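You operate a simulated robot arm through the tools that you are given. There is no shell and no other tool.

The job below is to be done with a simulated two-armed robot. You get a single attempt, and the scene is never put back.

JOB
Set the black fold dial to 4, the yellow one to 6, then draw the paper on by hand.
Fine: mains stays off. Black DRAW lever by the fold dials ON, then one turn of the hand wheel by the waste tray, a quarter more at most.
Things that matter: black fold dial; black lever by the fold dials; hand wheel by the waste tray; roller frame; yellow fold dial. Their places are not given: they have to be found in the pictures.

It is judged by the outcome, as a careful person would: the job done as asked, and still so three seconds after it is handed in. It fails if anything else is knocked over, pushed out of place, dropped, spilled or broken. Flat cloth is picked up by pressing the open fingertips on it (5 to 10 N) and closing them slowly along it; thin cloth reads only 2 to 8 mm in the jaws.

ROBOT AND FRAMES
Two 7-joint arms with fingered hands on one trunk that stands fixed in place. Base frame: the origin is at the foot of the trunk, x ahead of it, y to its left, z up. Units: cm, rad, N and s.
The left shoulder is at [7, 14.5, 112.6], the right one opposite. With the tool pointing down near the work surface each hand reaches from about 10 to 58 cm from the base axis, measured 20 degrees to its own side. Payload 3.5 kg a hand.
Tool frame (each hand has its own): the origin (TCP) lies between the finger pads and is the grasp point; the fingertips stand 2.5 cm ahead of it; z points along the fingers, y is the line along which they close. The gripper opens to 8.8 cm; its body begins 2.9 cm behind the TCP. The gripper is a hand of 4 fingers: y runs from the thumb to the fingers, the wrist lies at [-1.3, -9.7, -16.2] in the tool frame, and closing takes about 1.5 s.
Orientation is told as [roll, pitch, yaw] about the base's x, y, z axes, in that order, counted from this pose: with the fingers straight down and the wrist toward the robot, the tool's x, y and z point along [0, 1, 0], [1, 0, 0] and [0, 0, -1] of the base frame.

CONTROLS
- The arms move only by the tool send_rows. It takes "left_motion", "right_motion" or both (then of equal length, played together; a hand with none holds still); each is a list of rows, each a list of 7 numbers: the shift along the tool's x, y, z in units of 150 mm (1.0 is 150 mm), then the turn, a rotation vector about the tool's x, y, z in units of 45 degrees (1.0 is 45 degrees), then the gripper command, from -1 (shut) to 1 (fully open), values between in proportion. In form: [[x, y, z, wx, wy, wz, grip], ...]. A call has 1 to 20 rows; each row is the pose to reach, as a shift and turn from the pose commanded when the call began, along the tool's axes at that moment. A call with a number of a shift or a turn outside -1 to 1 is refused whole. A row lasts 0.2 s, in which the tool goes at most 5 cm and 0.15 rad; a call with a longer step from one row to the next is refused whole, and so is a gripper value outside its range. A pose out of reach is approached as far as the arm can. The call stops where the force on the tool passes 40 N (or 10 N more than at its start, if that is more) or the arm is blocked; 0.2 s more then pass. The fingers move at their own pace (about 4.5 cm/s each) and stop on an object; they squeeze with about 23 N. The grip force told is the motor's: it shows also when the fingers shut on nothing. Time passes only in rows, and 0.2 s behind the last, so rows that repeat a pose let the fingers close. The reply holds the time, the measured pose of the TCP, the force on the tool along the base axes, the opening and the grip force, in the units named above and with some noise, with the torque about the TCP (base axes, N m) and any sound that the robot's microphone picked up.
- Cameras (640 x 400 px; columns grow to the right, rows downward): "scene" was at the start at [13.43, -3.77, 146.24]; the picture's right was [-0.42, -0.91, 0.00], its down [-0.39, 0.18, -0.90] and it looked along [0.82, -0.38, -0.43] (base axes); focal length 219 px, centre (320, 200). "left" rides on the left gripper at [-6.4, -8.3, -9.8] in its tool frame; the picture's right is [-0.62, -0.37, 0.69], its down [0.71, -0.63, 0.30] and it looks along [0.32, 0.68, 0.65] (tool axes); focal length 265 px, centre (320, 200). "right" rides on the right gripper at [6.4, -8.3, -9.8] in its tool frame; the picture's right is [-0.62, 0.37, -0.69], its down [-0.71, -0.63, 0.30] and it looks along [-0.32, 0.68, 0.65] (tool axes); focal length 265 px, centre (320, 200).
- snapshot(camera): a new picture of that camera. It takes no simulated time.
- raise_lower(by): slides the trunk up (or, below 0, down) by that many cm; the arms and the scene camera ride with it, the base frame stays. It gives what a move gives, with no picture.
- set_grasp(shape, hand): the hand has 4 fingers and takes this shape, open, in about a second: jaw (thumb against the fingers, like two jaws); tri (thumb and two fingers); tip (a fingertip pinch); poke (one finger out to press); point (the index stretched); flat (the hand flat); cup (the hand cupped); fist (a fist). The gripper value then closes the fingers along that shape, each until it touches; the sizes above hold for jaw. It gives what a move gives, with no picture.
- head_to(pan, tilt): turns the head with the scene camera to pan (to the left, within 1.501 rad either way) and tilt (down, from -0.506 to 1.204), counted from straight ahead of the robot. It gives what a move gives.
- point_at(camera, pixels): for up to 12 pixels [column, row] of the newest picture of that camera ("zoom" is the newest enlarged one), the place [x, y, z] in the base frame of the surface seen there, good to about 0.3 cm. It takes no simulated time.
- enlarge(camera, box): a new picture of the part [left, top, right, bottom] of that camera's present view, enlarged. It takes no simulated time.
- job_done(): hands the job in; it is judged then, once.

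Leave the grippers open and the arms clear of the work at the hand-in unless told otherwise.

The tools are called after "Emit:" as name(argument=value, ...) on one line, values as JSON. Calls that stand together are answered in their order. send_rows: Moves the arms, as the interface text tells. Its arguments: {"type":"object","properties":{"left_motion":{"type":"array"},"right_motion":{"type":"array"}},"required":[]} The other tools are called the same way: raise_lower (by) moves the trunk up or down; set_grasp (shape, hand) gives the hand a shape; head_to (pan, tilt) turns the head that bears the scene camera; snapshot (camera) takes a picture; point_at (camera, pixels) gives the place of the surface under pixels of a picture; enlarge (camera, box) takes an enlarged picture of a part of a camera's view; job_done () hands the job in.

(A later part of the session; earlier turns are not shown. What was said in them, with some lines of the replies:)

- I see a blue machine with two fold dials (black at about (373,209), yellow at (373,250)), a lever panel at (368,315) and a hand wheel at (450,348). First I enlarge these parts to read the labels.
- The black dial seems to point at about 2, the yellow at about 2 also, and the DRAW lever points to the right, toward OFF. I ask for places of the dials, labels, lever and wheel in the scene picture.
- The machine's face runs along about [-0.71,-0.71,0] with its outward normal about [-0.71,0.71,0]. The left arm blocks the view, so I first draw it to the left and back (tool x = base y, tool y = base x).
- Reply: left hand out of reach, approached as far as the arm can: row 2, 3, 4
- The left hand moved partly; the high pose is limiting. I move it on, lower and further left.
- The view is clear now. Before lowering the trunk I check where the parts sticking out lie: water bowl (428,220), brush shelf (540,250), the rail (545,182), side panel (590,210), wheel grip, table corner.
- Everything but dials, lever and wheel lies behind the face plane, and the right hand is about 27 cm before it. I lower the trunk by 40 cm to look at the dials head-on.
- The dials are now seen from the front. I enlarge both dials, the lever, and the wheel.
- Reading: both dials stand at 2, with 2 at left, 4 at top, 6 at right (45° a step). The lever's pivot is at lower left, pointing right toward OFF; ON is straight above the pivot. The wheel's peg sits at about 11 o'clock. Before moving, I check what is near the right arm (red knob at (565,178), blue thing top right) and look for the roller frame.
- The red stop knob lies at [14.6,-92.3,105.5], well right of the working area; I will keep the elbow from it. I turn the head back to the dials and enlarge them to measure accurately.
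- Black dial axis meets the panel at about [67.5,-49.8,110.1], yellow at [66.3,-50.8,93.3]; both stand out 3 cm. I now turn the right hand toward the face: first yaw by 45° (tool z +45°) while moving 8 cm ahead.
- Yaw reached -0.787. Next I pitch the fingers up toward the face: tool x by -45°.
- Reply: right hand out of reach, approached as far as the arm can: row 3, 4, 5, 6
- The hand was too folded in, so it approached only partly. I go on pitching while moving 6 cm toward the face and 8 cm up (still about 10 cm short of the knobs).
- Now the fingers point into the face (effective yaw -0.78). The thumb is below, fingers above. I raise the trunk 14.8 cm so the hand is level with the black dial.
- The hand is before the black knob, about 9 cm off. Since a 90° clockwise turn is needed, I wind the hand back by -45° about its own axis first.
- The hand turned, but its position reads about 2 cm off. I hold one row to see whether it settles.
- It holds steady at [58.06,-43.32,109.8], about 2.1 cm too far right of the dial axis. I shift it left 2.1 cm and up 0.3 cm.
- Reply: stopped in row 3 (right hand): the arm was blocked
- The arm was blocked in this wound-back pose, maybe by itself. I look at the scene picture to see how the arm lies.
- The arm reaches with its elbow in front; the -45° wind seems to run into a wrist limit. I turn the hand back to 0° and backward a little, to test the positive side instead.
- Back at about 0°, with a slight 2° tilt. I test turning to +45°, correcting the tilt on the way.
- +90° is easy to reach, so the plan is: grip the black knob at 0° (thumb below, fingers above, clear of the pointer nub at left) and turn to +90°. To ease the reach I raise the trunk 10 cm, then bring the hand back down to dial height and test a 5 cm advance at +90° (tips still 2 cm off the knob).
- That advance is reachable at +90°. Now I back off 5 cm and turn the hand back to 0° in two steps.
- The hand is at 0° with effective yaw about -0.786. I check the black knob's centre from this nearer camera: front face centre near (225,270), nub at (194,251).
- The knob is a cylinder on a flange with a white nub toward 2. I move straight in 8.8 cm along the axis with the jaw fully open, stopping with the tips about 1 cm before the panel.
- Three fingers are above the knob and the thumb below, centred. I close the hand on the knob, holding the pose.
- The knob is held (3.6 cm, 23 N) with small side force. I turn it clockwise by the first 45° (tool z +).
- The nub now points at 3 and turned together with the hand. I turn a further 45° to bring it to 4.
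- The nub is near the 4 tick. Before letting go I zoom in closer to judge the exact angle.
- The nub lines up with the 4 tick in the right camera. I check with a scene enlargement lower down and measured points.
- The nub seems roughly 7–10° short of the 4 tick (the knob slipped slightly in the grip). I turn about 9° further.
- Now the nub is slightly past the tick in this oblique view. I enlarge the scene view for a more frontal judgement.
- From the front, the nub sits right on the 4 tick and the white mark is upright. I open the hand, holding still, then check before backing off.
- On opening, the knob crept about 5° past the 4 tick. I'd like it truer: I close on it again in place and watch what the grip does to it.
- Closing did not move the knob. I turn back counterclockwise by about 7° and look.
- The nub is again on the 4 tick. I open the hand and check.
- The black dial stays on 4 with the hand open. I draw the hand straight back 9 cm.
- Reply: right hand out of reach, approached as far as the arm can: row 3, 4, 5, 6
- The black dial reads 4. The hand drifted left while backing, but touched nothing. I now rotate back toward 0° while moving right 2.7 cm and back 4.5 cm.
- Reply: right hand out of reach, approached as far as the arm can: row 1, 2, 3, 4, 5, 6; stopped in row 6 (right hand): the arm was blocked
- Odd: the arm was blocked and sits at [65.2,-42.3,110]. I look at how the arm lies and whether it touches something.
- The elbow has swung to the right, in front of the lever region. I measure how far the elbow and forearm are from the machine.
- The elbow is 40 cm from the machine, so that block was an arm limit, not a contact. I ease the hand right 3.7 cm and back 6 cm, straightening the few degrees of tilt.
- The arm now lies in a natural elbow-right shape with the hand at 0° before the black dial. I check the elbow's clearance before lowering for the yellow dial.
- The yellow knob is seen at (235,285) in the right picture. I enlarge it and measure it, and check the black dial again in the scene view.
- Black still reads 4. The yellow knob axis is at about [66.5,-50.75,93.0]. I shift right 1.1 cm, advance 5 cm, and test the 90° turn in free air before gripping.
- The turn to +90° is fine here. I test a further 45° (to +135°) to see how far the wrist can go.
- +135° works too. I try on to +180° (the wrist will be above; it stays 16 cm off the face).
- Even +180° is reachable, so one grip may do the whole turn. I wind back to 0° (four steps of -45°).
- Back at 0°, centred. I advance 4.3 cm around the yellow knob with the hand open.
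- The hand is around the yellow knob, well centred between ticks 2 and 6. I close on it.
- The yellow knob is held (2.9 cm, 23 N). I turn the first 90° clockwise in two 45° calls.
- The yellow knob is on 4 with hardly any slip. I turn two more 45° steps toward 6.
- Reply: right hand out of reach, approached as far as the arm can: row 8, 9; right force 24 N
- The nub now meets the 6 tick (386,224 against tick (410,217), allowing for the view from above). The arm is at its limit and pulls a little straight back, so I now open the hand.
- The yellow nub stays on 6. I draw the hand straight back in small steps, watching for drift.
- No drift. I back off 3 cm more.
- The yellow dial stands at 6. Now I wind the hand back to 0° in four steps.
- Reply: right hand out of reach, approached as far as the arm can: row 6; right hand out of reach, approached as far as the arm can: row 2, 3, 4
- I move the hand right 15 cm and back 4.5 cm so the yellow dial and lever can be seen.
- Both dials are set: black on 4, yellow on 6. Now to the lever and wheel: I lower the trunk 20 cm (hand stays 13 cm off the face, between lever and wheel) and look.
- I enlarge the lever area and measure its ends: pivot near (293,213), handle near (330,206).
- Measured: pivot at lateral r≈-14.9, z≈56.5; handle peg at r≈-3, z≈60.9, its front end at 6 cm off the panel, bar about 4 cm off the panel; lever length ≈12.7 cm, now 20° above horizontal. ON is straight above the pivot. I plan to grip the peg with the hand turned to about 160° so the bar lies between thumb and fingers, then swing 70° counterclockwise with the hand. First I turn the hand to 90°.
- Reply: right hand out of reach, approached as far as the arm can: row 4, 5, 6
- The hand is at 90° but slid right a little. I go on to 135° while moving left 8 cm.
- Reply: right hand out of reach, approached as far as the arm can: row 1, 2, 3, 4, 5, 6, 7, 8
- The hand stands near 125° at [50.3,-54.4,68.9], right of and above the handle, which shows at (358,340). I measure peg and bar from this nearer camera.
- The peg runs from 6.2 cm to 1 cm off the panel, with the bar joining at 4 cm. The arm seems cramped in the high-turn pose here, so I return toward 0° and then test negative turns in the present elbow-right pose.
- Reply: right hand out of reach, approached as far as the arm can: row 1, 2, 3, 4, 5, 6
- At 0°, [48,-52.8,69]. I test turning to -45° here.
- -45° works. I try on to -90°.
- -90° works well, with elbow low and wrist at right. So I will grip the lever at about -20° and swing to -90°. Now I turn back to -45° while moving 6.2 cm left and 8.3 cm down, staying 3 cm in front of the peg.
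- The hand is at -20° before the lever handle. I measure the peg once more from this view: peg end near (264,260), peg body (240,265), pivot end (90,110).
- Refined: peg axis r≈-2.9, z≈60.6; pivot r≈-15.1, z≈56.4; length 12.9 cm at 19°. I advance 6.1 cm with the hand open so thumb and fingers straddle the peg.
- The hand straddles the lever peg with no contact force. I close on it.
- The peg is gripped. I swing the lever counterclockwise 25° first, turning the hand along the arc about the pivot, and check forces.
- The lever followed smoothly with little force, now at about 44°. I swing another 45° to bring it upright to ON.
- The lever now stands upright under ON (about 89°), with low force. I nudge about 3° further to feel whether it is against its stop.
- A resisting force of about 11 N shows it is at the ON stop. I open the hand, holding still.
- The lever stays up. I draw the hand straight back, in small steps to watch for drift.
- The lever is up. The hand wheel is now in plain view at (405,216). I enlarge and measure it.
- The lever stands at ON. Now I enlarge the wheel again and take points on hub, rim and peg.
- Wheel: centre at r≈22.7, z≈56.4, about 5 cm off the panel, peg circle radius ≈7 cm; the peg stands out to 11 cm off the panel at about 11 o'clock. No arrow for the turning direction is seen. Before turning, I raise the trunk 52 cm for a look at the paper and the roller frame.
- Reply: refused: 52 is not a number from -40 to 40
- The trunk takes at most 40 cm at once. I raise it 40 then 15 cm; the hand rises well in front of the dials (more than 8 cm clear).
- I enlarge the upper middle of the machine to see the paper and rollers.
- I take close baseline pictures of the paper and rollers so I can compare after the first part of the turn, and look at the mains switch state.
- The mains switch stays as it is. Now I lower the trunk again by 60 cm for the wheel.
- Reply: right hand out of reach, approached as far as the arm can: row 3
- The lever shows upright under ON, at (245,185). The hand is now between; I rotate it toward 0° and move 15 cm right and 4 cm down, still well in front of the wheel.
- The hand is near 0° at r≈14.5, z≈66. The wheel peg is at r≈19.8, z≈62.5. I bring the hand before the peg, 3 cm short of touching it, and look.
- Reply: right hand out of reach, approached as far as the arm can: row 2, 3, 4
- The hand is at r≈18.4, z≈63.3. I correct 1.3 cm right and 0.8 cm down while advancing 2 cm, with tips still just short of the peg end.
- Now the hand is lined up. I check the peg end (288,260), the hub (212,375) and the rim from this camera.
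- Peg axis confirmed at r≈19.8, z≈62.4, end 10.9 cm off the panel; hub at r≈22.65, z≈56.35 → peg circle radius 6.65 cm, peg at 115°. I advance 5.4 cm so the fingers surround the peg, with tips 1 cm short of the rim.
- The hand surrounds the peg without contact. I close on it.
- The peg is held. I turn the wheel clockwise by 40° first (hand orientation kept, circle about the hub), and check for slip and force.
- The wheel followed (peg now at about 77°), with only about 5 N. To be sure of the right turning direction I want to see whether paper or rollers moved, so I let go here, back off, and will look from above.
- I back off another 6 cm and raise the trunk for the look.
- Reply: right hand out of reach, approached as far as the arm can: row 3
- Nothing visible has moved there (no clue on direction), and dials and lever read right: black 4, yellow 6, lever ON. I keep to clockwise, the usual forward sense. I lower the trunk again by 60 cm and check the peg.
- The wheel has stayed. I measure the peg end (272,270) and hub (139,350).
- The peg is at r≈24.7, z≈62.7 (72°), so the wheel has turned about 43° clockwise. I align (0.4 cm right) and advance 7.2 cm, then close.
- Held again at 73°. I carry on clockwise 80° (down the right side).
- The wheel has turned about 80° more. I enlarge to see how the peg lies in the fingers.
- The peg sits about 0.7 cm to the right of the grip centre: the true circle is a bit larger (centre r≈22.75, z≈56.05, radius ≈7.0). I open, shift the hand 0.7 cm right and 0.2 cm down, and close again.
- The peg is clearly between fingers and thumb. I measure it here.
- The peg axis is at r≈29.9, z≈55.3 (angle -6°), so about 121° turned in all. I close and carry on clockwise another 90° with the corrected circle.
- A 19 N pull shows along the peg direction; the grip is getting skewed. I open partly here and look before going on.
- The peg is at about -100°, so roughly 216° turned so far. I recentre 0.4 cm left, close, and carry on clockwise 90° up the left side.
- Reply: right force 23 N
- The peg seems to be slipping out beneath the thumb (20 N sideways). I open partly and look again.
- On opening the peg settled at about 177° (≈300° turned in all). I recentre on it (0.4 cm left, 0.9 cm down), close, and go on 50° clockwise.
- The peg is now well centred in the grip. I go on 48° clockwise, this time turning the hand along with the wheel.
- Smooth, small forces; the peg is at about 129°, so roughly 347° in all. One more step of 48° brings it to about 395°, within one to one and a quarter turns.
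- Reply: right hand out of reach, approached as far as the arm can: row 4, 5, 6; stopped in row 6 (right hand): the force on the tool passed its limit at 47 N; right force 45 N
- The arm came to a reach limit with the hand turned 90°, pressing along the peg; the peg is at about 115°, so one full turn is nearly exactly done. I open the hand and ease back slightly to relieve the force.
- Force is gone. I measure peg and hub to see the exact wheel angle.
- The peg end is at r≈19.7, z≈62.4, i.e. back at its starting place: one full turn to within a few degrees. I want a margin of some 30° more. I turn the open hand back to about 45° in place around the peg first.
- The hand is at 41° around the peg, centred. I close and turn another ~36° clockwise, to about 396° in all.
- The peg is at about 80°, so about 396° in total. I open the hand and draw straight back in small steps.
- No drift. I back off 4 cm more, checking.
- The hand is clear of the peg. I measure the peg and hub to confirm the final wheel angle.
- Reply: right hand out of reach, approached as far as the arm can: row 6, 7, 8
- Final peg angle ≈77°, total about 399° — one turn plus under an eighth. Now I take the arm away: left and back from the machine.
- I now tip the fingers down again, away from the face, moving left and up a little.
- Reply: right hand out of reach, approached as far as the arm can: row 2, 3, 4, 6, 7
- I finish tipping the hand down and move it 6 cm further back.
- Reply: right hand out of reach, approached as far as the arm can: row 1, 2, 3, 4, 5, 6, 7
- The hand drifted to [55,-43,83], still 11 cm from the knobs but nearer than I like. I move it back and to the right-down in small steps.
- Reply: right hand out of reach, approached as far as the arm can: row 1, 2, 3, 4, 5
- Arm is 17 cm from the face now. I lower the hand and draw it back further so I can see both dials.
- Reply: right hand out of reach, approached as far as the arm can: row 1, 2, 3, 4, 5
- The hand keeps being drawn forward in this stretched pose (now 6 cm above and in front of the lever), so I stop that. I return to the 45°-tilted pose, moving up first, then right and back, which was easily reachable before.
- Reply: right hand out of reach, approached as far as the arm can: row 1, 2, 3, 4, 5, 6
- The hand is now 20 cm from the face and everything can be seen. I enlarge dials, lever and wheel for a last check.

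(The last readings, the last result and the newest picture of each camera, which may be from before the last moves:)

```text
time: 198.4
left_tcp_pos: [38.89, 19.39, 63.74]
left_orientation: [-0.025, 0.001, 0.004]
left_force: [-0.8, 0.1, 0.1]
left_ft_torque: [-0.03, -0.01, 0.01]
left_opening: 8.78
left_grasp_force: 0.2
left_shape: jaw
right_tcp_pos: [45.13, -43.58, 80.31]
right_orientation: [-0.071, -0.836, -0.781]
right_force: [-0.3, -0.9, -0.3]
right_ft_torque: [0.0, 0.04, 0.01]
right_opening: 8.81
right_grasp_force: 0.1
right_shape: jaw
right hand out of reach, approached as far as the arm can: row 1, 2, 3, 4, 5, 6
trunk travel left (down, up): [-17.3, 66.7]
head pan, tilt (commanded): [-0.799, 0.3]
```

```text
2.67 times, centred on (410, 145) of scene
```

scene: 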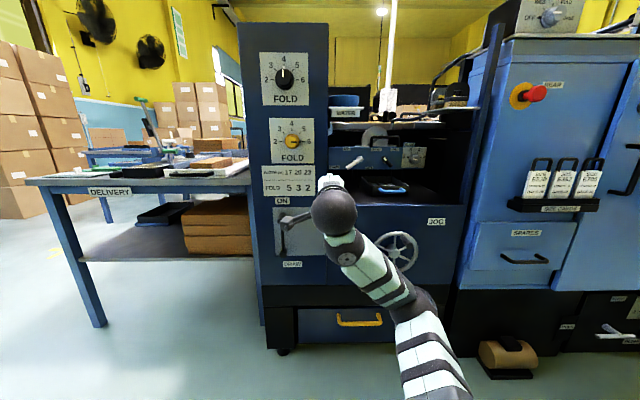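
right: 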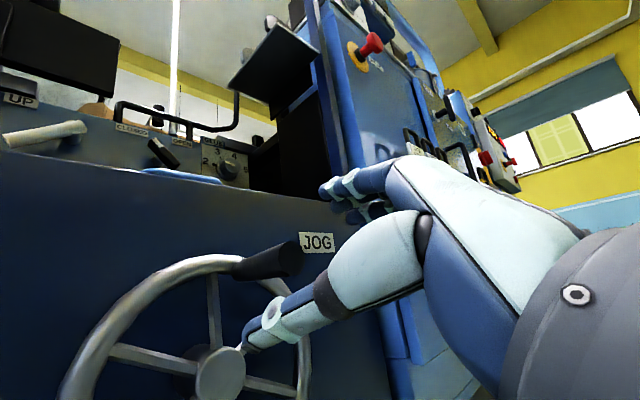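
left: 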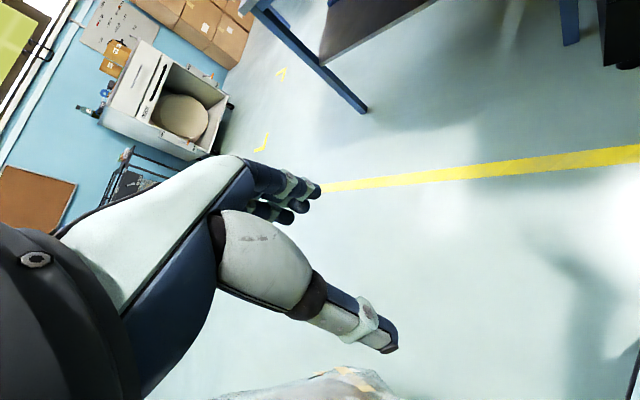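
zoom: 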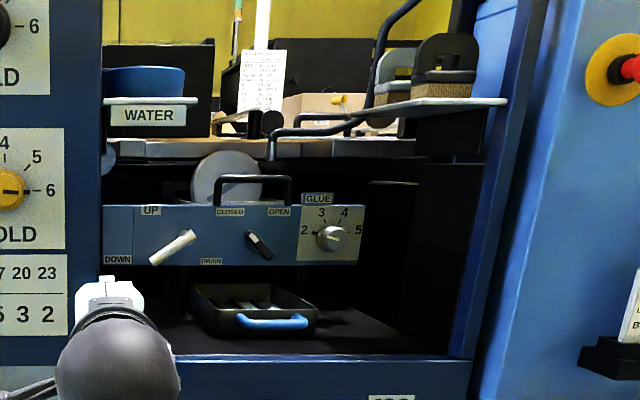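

All read right: black 4, yellow 6, lever at ON, wheel peg near the top just right of centre. For a last check that nothing else was disturbed and to see the paper, I raise the trunk and look from above with the same view as before.

Emit:
raise_lower(by=40)

Emit:
raise_lower(by=20)

Emit:
head_to(pan=-0.949, tilt=0.499)

Emit:
snapshot(camera="scene")

Emit:
enlarge(camera="scene", box=[270, 130, 350, 190])

Emit:
enlarge(camera="scene", box=[330, 145, 420, 210])

```text
time: 202.3
left_tcp_pos: [38.86, 19.34, 103.8]
left_orientation: [-0.025, -0.001, 0.006]
left_force: [-0.2, 0.0, 0.2]
left_ft_torque: [0.03, -0.04, 0.02]
left_opening: 8.78
left_grasp_force: 0.1
left_shape: jaw
right_tcp_pos: [45.07, -43.62, 120.3]
right_orientation: [-0.07, -0.834, -0.785]
right_force: [0.0, -0.4, 0.0]
right_ft_torque: [0.01, -0.01, 0.01]
right_opening: 8.8
right_grasp_force: 0.1
right_shape: jaw
trunk travel left (down, up): [-57.3, 26.7]
head pan, tilt (commanded): [-0.799, 0.3]
```

```text
time: 204.4
left_tcp_pos: [39.05, 19.3, 123.74]
left_orientation: [-0.025, 0.001, 0.004]
left_force: [0.3, 0.0, -0.1]
left_ft_torque: [0.01, 0.04, -0.03]
left_opening: 8.77
left_grasp_force: 0.0
left_shape: jaw
right_tcp_pos: [45.18, -43.47, 140.49]
right_orientation: [-0.07, -0.834, -0.783]
right_force: [0.6, -0.1, 0.3]
right_ft_torque: [-0.01, 0.01, 0.01]
right_opening: 8.79
right_grasp_force: 0.1
right_shape: jaw
trunk travel left (down, up): [-77.3, 6.7]
head pan, tilt (commanded): [-0.799, 0.3]
```

```text
time: 205.2
left_tcp_pos: [38.94, 19.48, 123.74]
left_orientation: [-0.023, -0.001, 0.005]
left_force: [-0.6, -0.4, 0.2]
left_ft_torque: [-0.03, -0.02, 0.0]
left_opening: 8.76
left_grasp_force: 0.0
left_shape: jaw
right_tcp_pos: [45.2, -43.6, 140.34]
right_orientation: [-0.07, -0.835, -0.783]
right_force: [0.0, -0.5, 0.2]
right_ft_torque: [0.0, 0.0, -0.02]
right_opening: 8.79
right_grasp_force: 0.1
right_shape: jaw
trunk travel left (down, up): [-77.3, 6.7]
head pan, tilt (commanded): [-0.949, 0.499]
```

```text
taken
```

scene: 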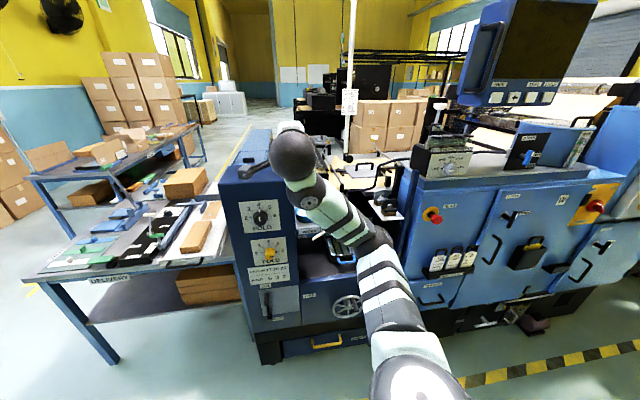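

```text
6.67 times, centred on (310, 160) of scene
```

zoom: 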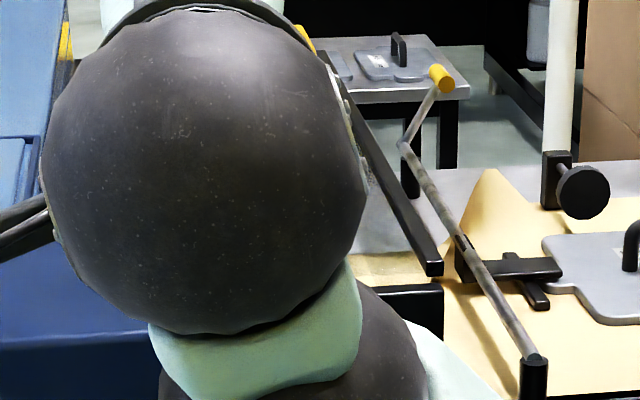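

```text
6.15 times, centred on (375, 178) of scene
```

zoom: 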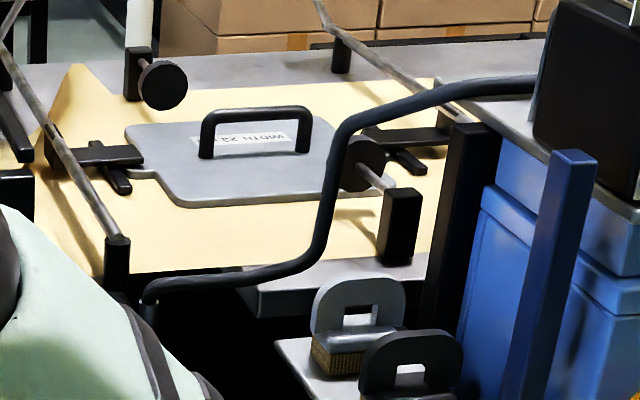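

The former and frame stand as before. The arm hides the roller area, so I shift the hand 9 cm to the right to see it.

Emit:
send_rows(right_motion=[[-0.2, 0, 0, 0, 0, 0, 1], [-0.4, 0, 0, 0, 0, 0, 1], [-0.6, 0, 0, 0, 0, 0, 1], [-0.8, 0, 0, 0, 0, 0, 1]])

Emit:
snapshot(camera="scene")

Emit:
enlarge(camera="scene", box=[270, 130, 350, 190])

```text
time: 206.2
left_tcp_pos: [38.77, 19.19, 123.85]
left_orientation: [-0.022, -0.002, 0.005]
left_force: [-0.9, -0.4, 0.0]
left_ft_torque: [0.02, 0.01, 0.01]
left_opening: 8.78
left_grasp_force: 0.1
left_shape: jaw
right_tcp_pos: [40.74, -45.65, 139.02]
right_orientation: [-0.057, -0.852, -0.813]
right_force: [-0.4, 0.2, 1.0]
right_ft_torque: [0.01, 0.03, -0.02]
right_opening: 8.79
right_grasp_force: 0.0
right_shape: jaw
right hand out of reach, approached as far as the arm can: row 1, 2, 3, 4
trunk travel left (down, up): [-77.3, 6.7]
head pan, tilt (commanded): [-0.949, 0.499]
```

```text
taken
```

scene: 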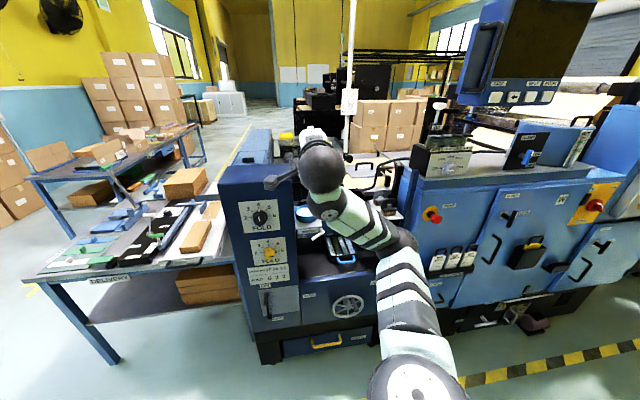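

```text
6.67 times, centred on (310, 160) of scene
```

zoom: 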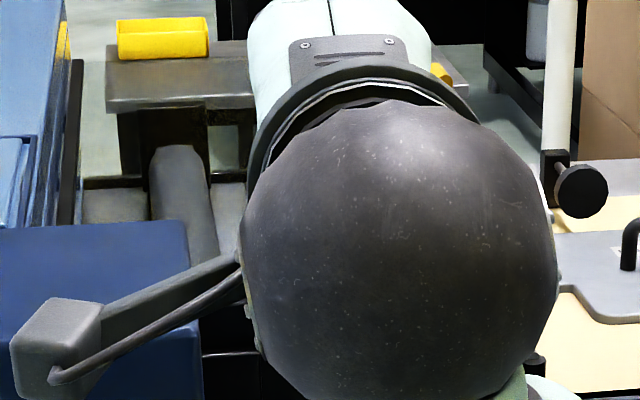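

I lower the hand 15 cm so that the rollers come into view.

Emit:
send_rows(right_motion=[[0, -0.15, 0.13, 0, 0, 0, 1], [0, -0.3, 0.26, 0, 0, 0, 1], [0, -0.45, 0.39, 0, 0, 0, 1], [0, -0.6, 0.52, 0, 0, 0, 1], [0, -0.75, 0.65, 0, 0, 0, 1]])

Emit:
snapshot(camera="scene")

Emit:
enlarge(camera="scene", box=[270, 130, 350, 190])

```text
time: 207.4
left_tcp_pos: [38.81, 19.25, 123.91]
left_orientation: [-0.025, -0.002, 0.004]
left_force: [-0.1, -0.2, -0.4]
left_ft_torque: [-0.03, 0.01, -0.01]
left_opening: 8.78
left_grasp_force: 0.0
left_shape: jaw
right_tcp_pos: [40.03, -46.13, 123.98]
right_orientation: [-0.065, -0.834, -0.786]
right_force: [0.7, -0.2, 0.4]
right_ft_torque: [0.0, -0.02, 0.02]
right_opening: 8.82
right_grasp_force: 0.1
right_shape: jaw
trunk travel left (down, up): [-77.3, 6.7]
head pan, tilt (commanded): [-0.949, 0.499]
```

```text
taken
```

scene: 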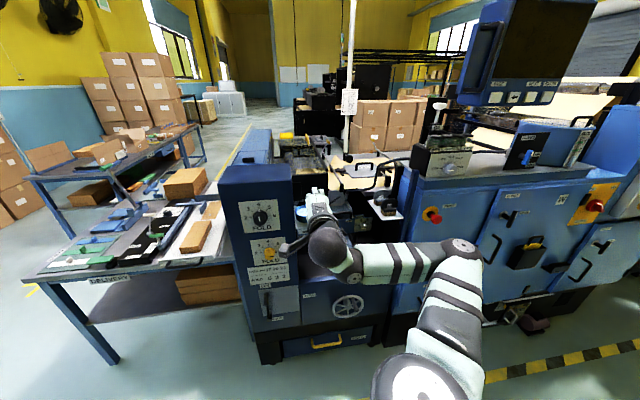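

```text
6.67 times, centred on (310, 160) of scene
```

zoom: 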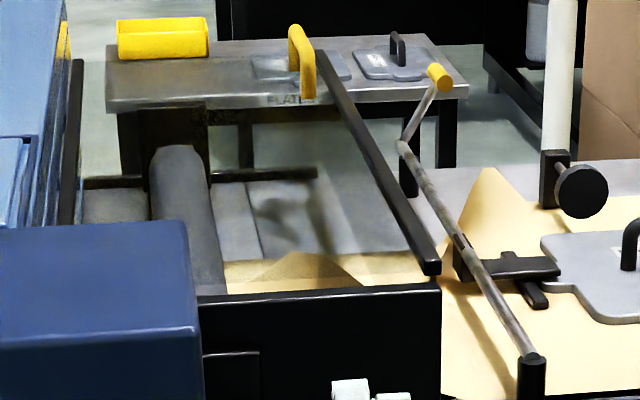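

The paper and rollers look just as before. I look closer at the frame with the yellow handle to understand whether it is as it should be.

Emit:
enlarge(camera="scene", box=[285, 130, 330, 175])

Emit:
point_at(camera="scene", pixels=[[307, 138], [312, 140], [326, 168], [290, 150], [290, 170], [300, 160], [312, 165], [322, 168], [310, 175], [330, 175], [318, 150], [285, 138]])

Emit:
enlarge(camera="scene", box=[340, 80, 365, 120])

```text
8.89 times, centred on (308, 152) of scene
```

zoom: 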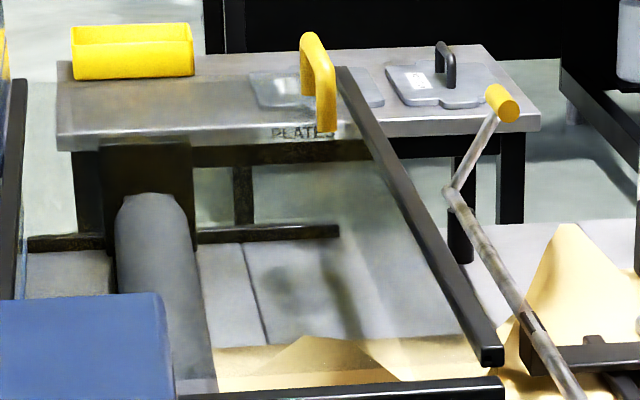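

```text
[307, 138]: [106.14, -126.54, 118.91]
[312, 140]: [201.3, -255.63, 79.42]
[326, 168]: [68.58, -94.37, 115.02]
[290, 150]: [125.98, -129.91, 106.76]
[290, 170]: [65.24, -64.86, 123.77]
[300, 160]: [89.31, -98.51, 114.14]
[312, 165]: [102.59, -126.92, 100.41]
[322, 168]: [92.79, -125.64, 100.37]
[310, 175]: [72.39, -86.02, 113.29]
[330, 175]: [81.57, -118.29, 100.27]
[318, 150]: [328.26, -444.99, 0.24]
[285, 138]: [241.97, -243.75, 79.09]
```

```text
10.00 times, centred on (352, 100) of scene
```

zoom: 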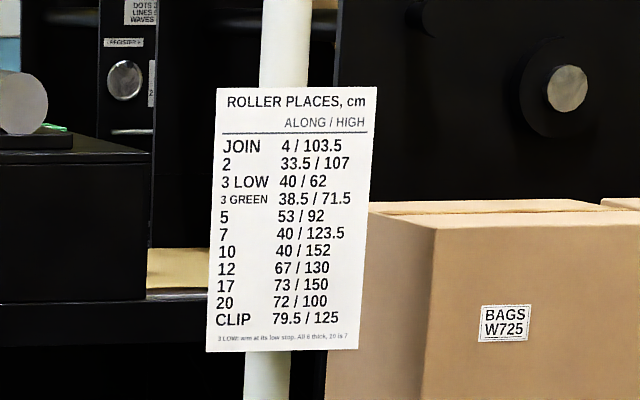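

That is a clear guard with a yellow handle, closed and untouched, and the paper path is as it was. I take one last look at dials, lever and wheel before handing in.

Emit:
enlarge(camera="scene", box=[220, 180, 390, 350])

```text
2.35 times, centred on (305, 265) of scene
```

zoom: 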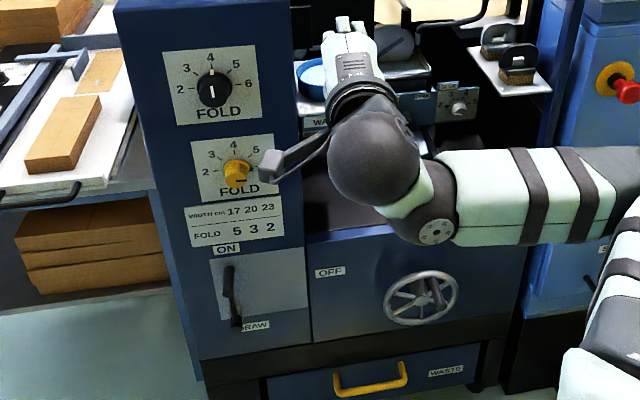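

Black reads 4, yellow 6, the DRAW lever stands up at ON, and the wheel has made one turn plus a little (about 399°). Both hands are open and clear of the machine, and the mains was not touched. I hand in the job.

Emit:
job_done()

```text
The job is handed in.
```

The job is handed in. The dials, lever and hand wheel are set as you asked, but I could not confirm that the paper moved.

- **Fold dials:** the black dial reads 4 and the yellow dial reads 6.
- **DRAW lever:** it is up at ON, against its stop.
- **Hand wheel:** it made about 399° clockwise, which is one turn plus a little over a tenth. I found no arrow for the turning direction, so clockwise was my choice. Near the end of the first full turn, the hand pressed along the wheel's handle hard enough to trip the force stop at 47 N. I let go at once and saw no damage.
- **Paper:** pictures of the paper and rollers before and after look the same.
- **Everything else:** the mains switch was not touched, and I saw nothing knocked over or moved. I took the roller frame to be the frame around the paper path and left it as it was. Both hands are open and the arms are clear of the machine.
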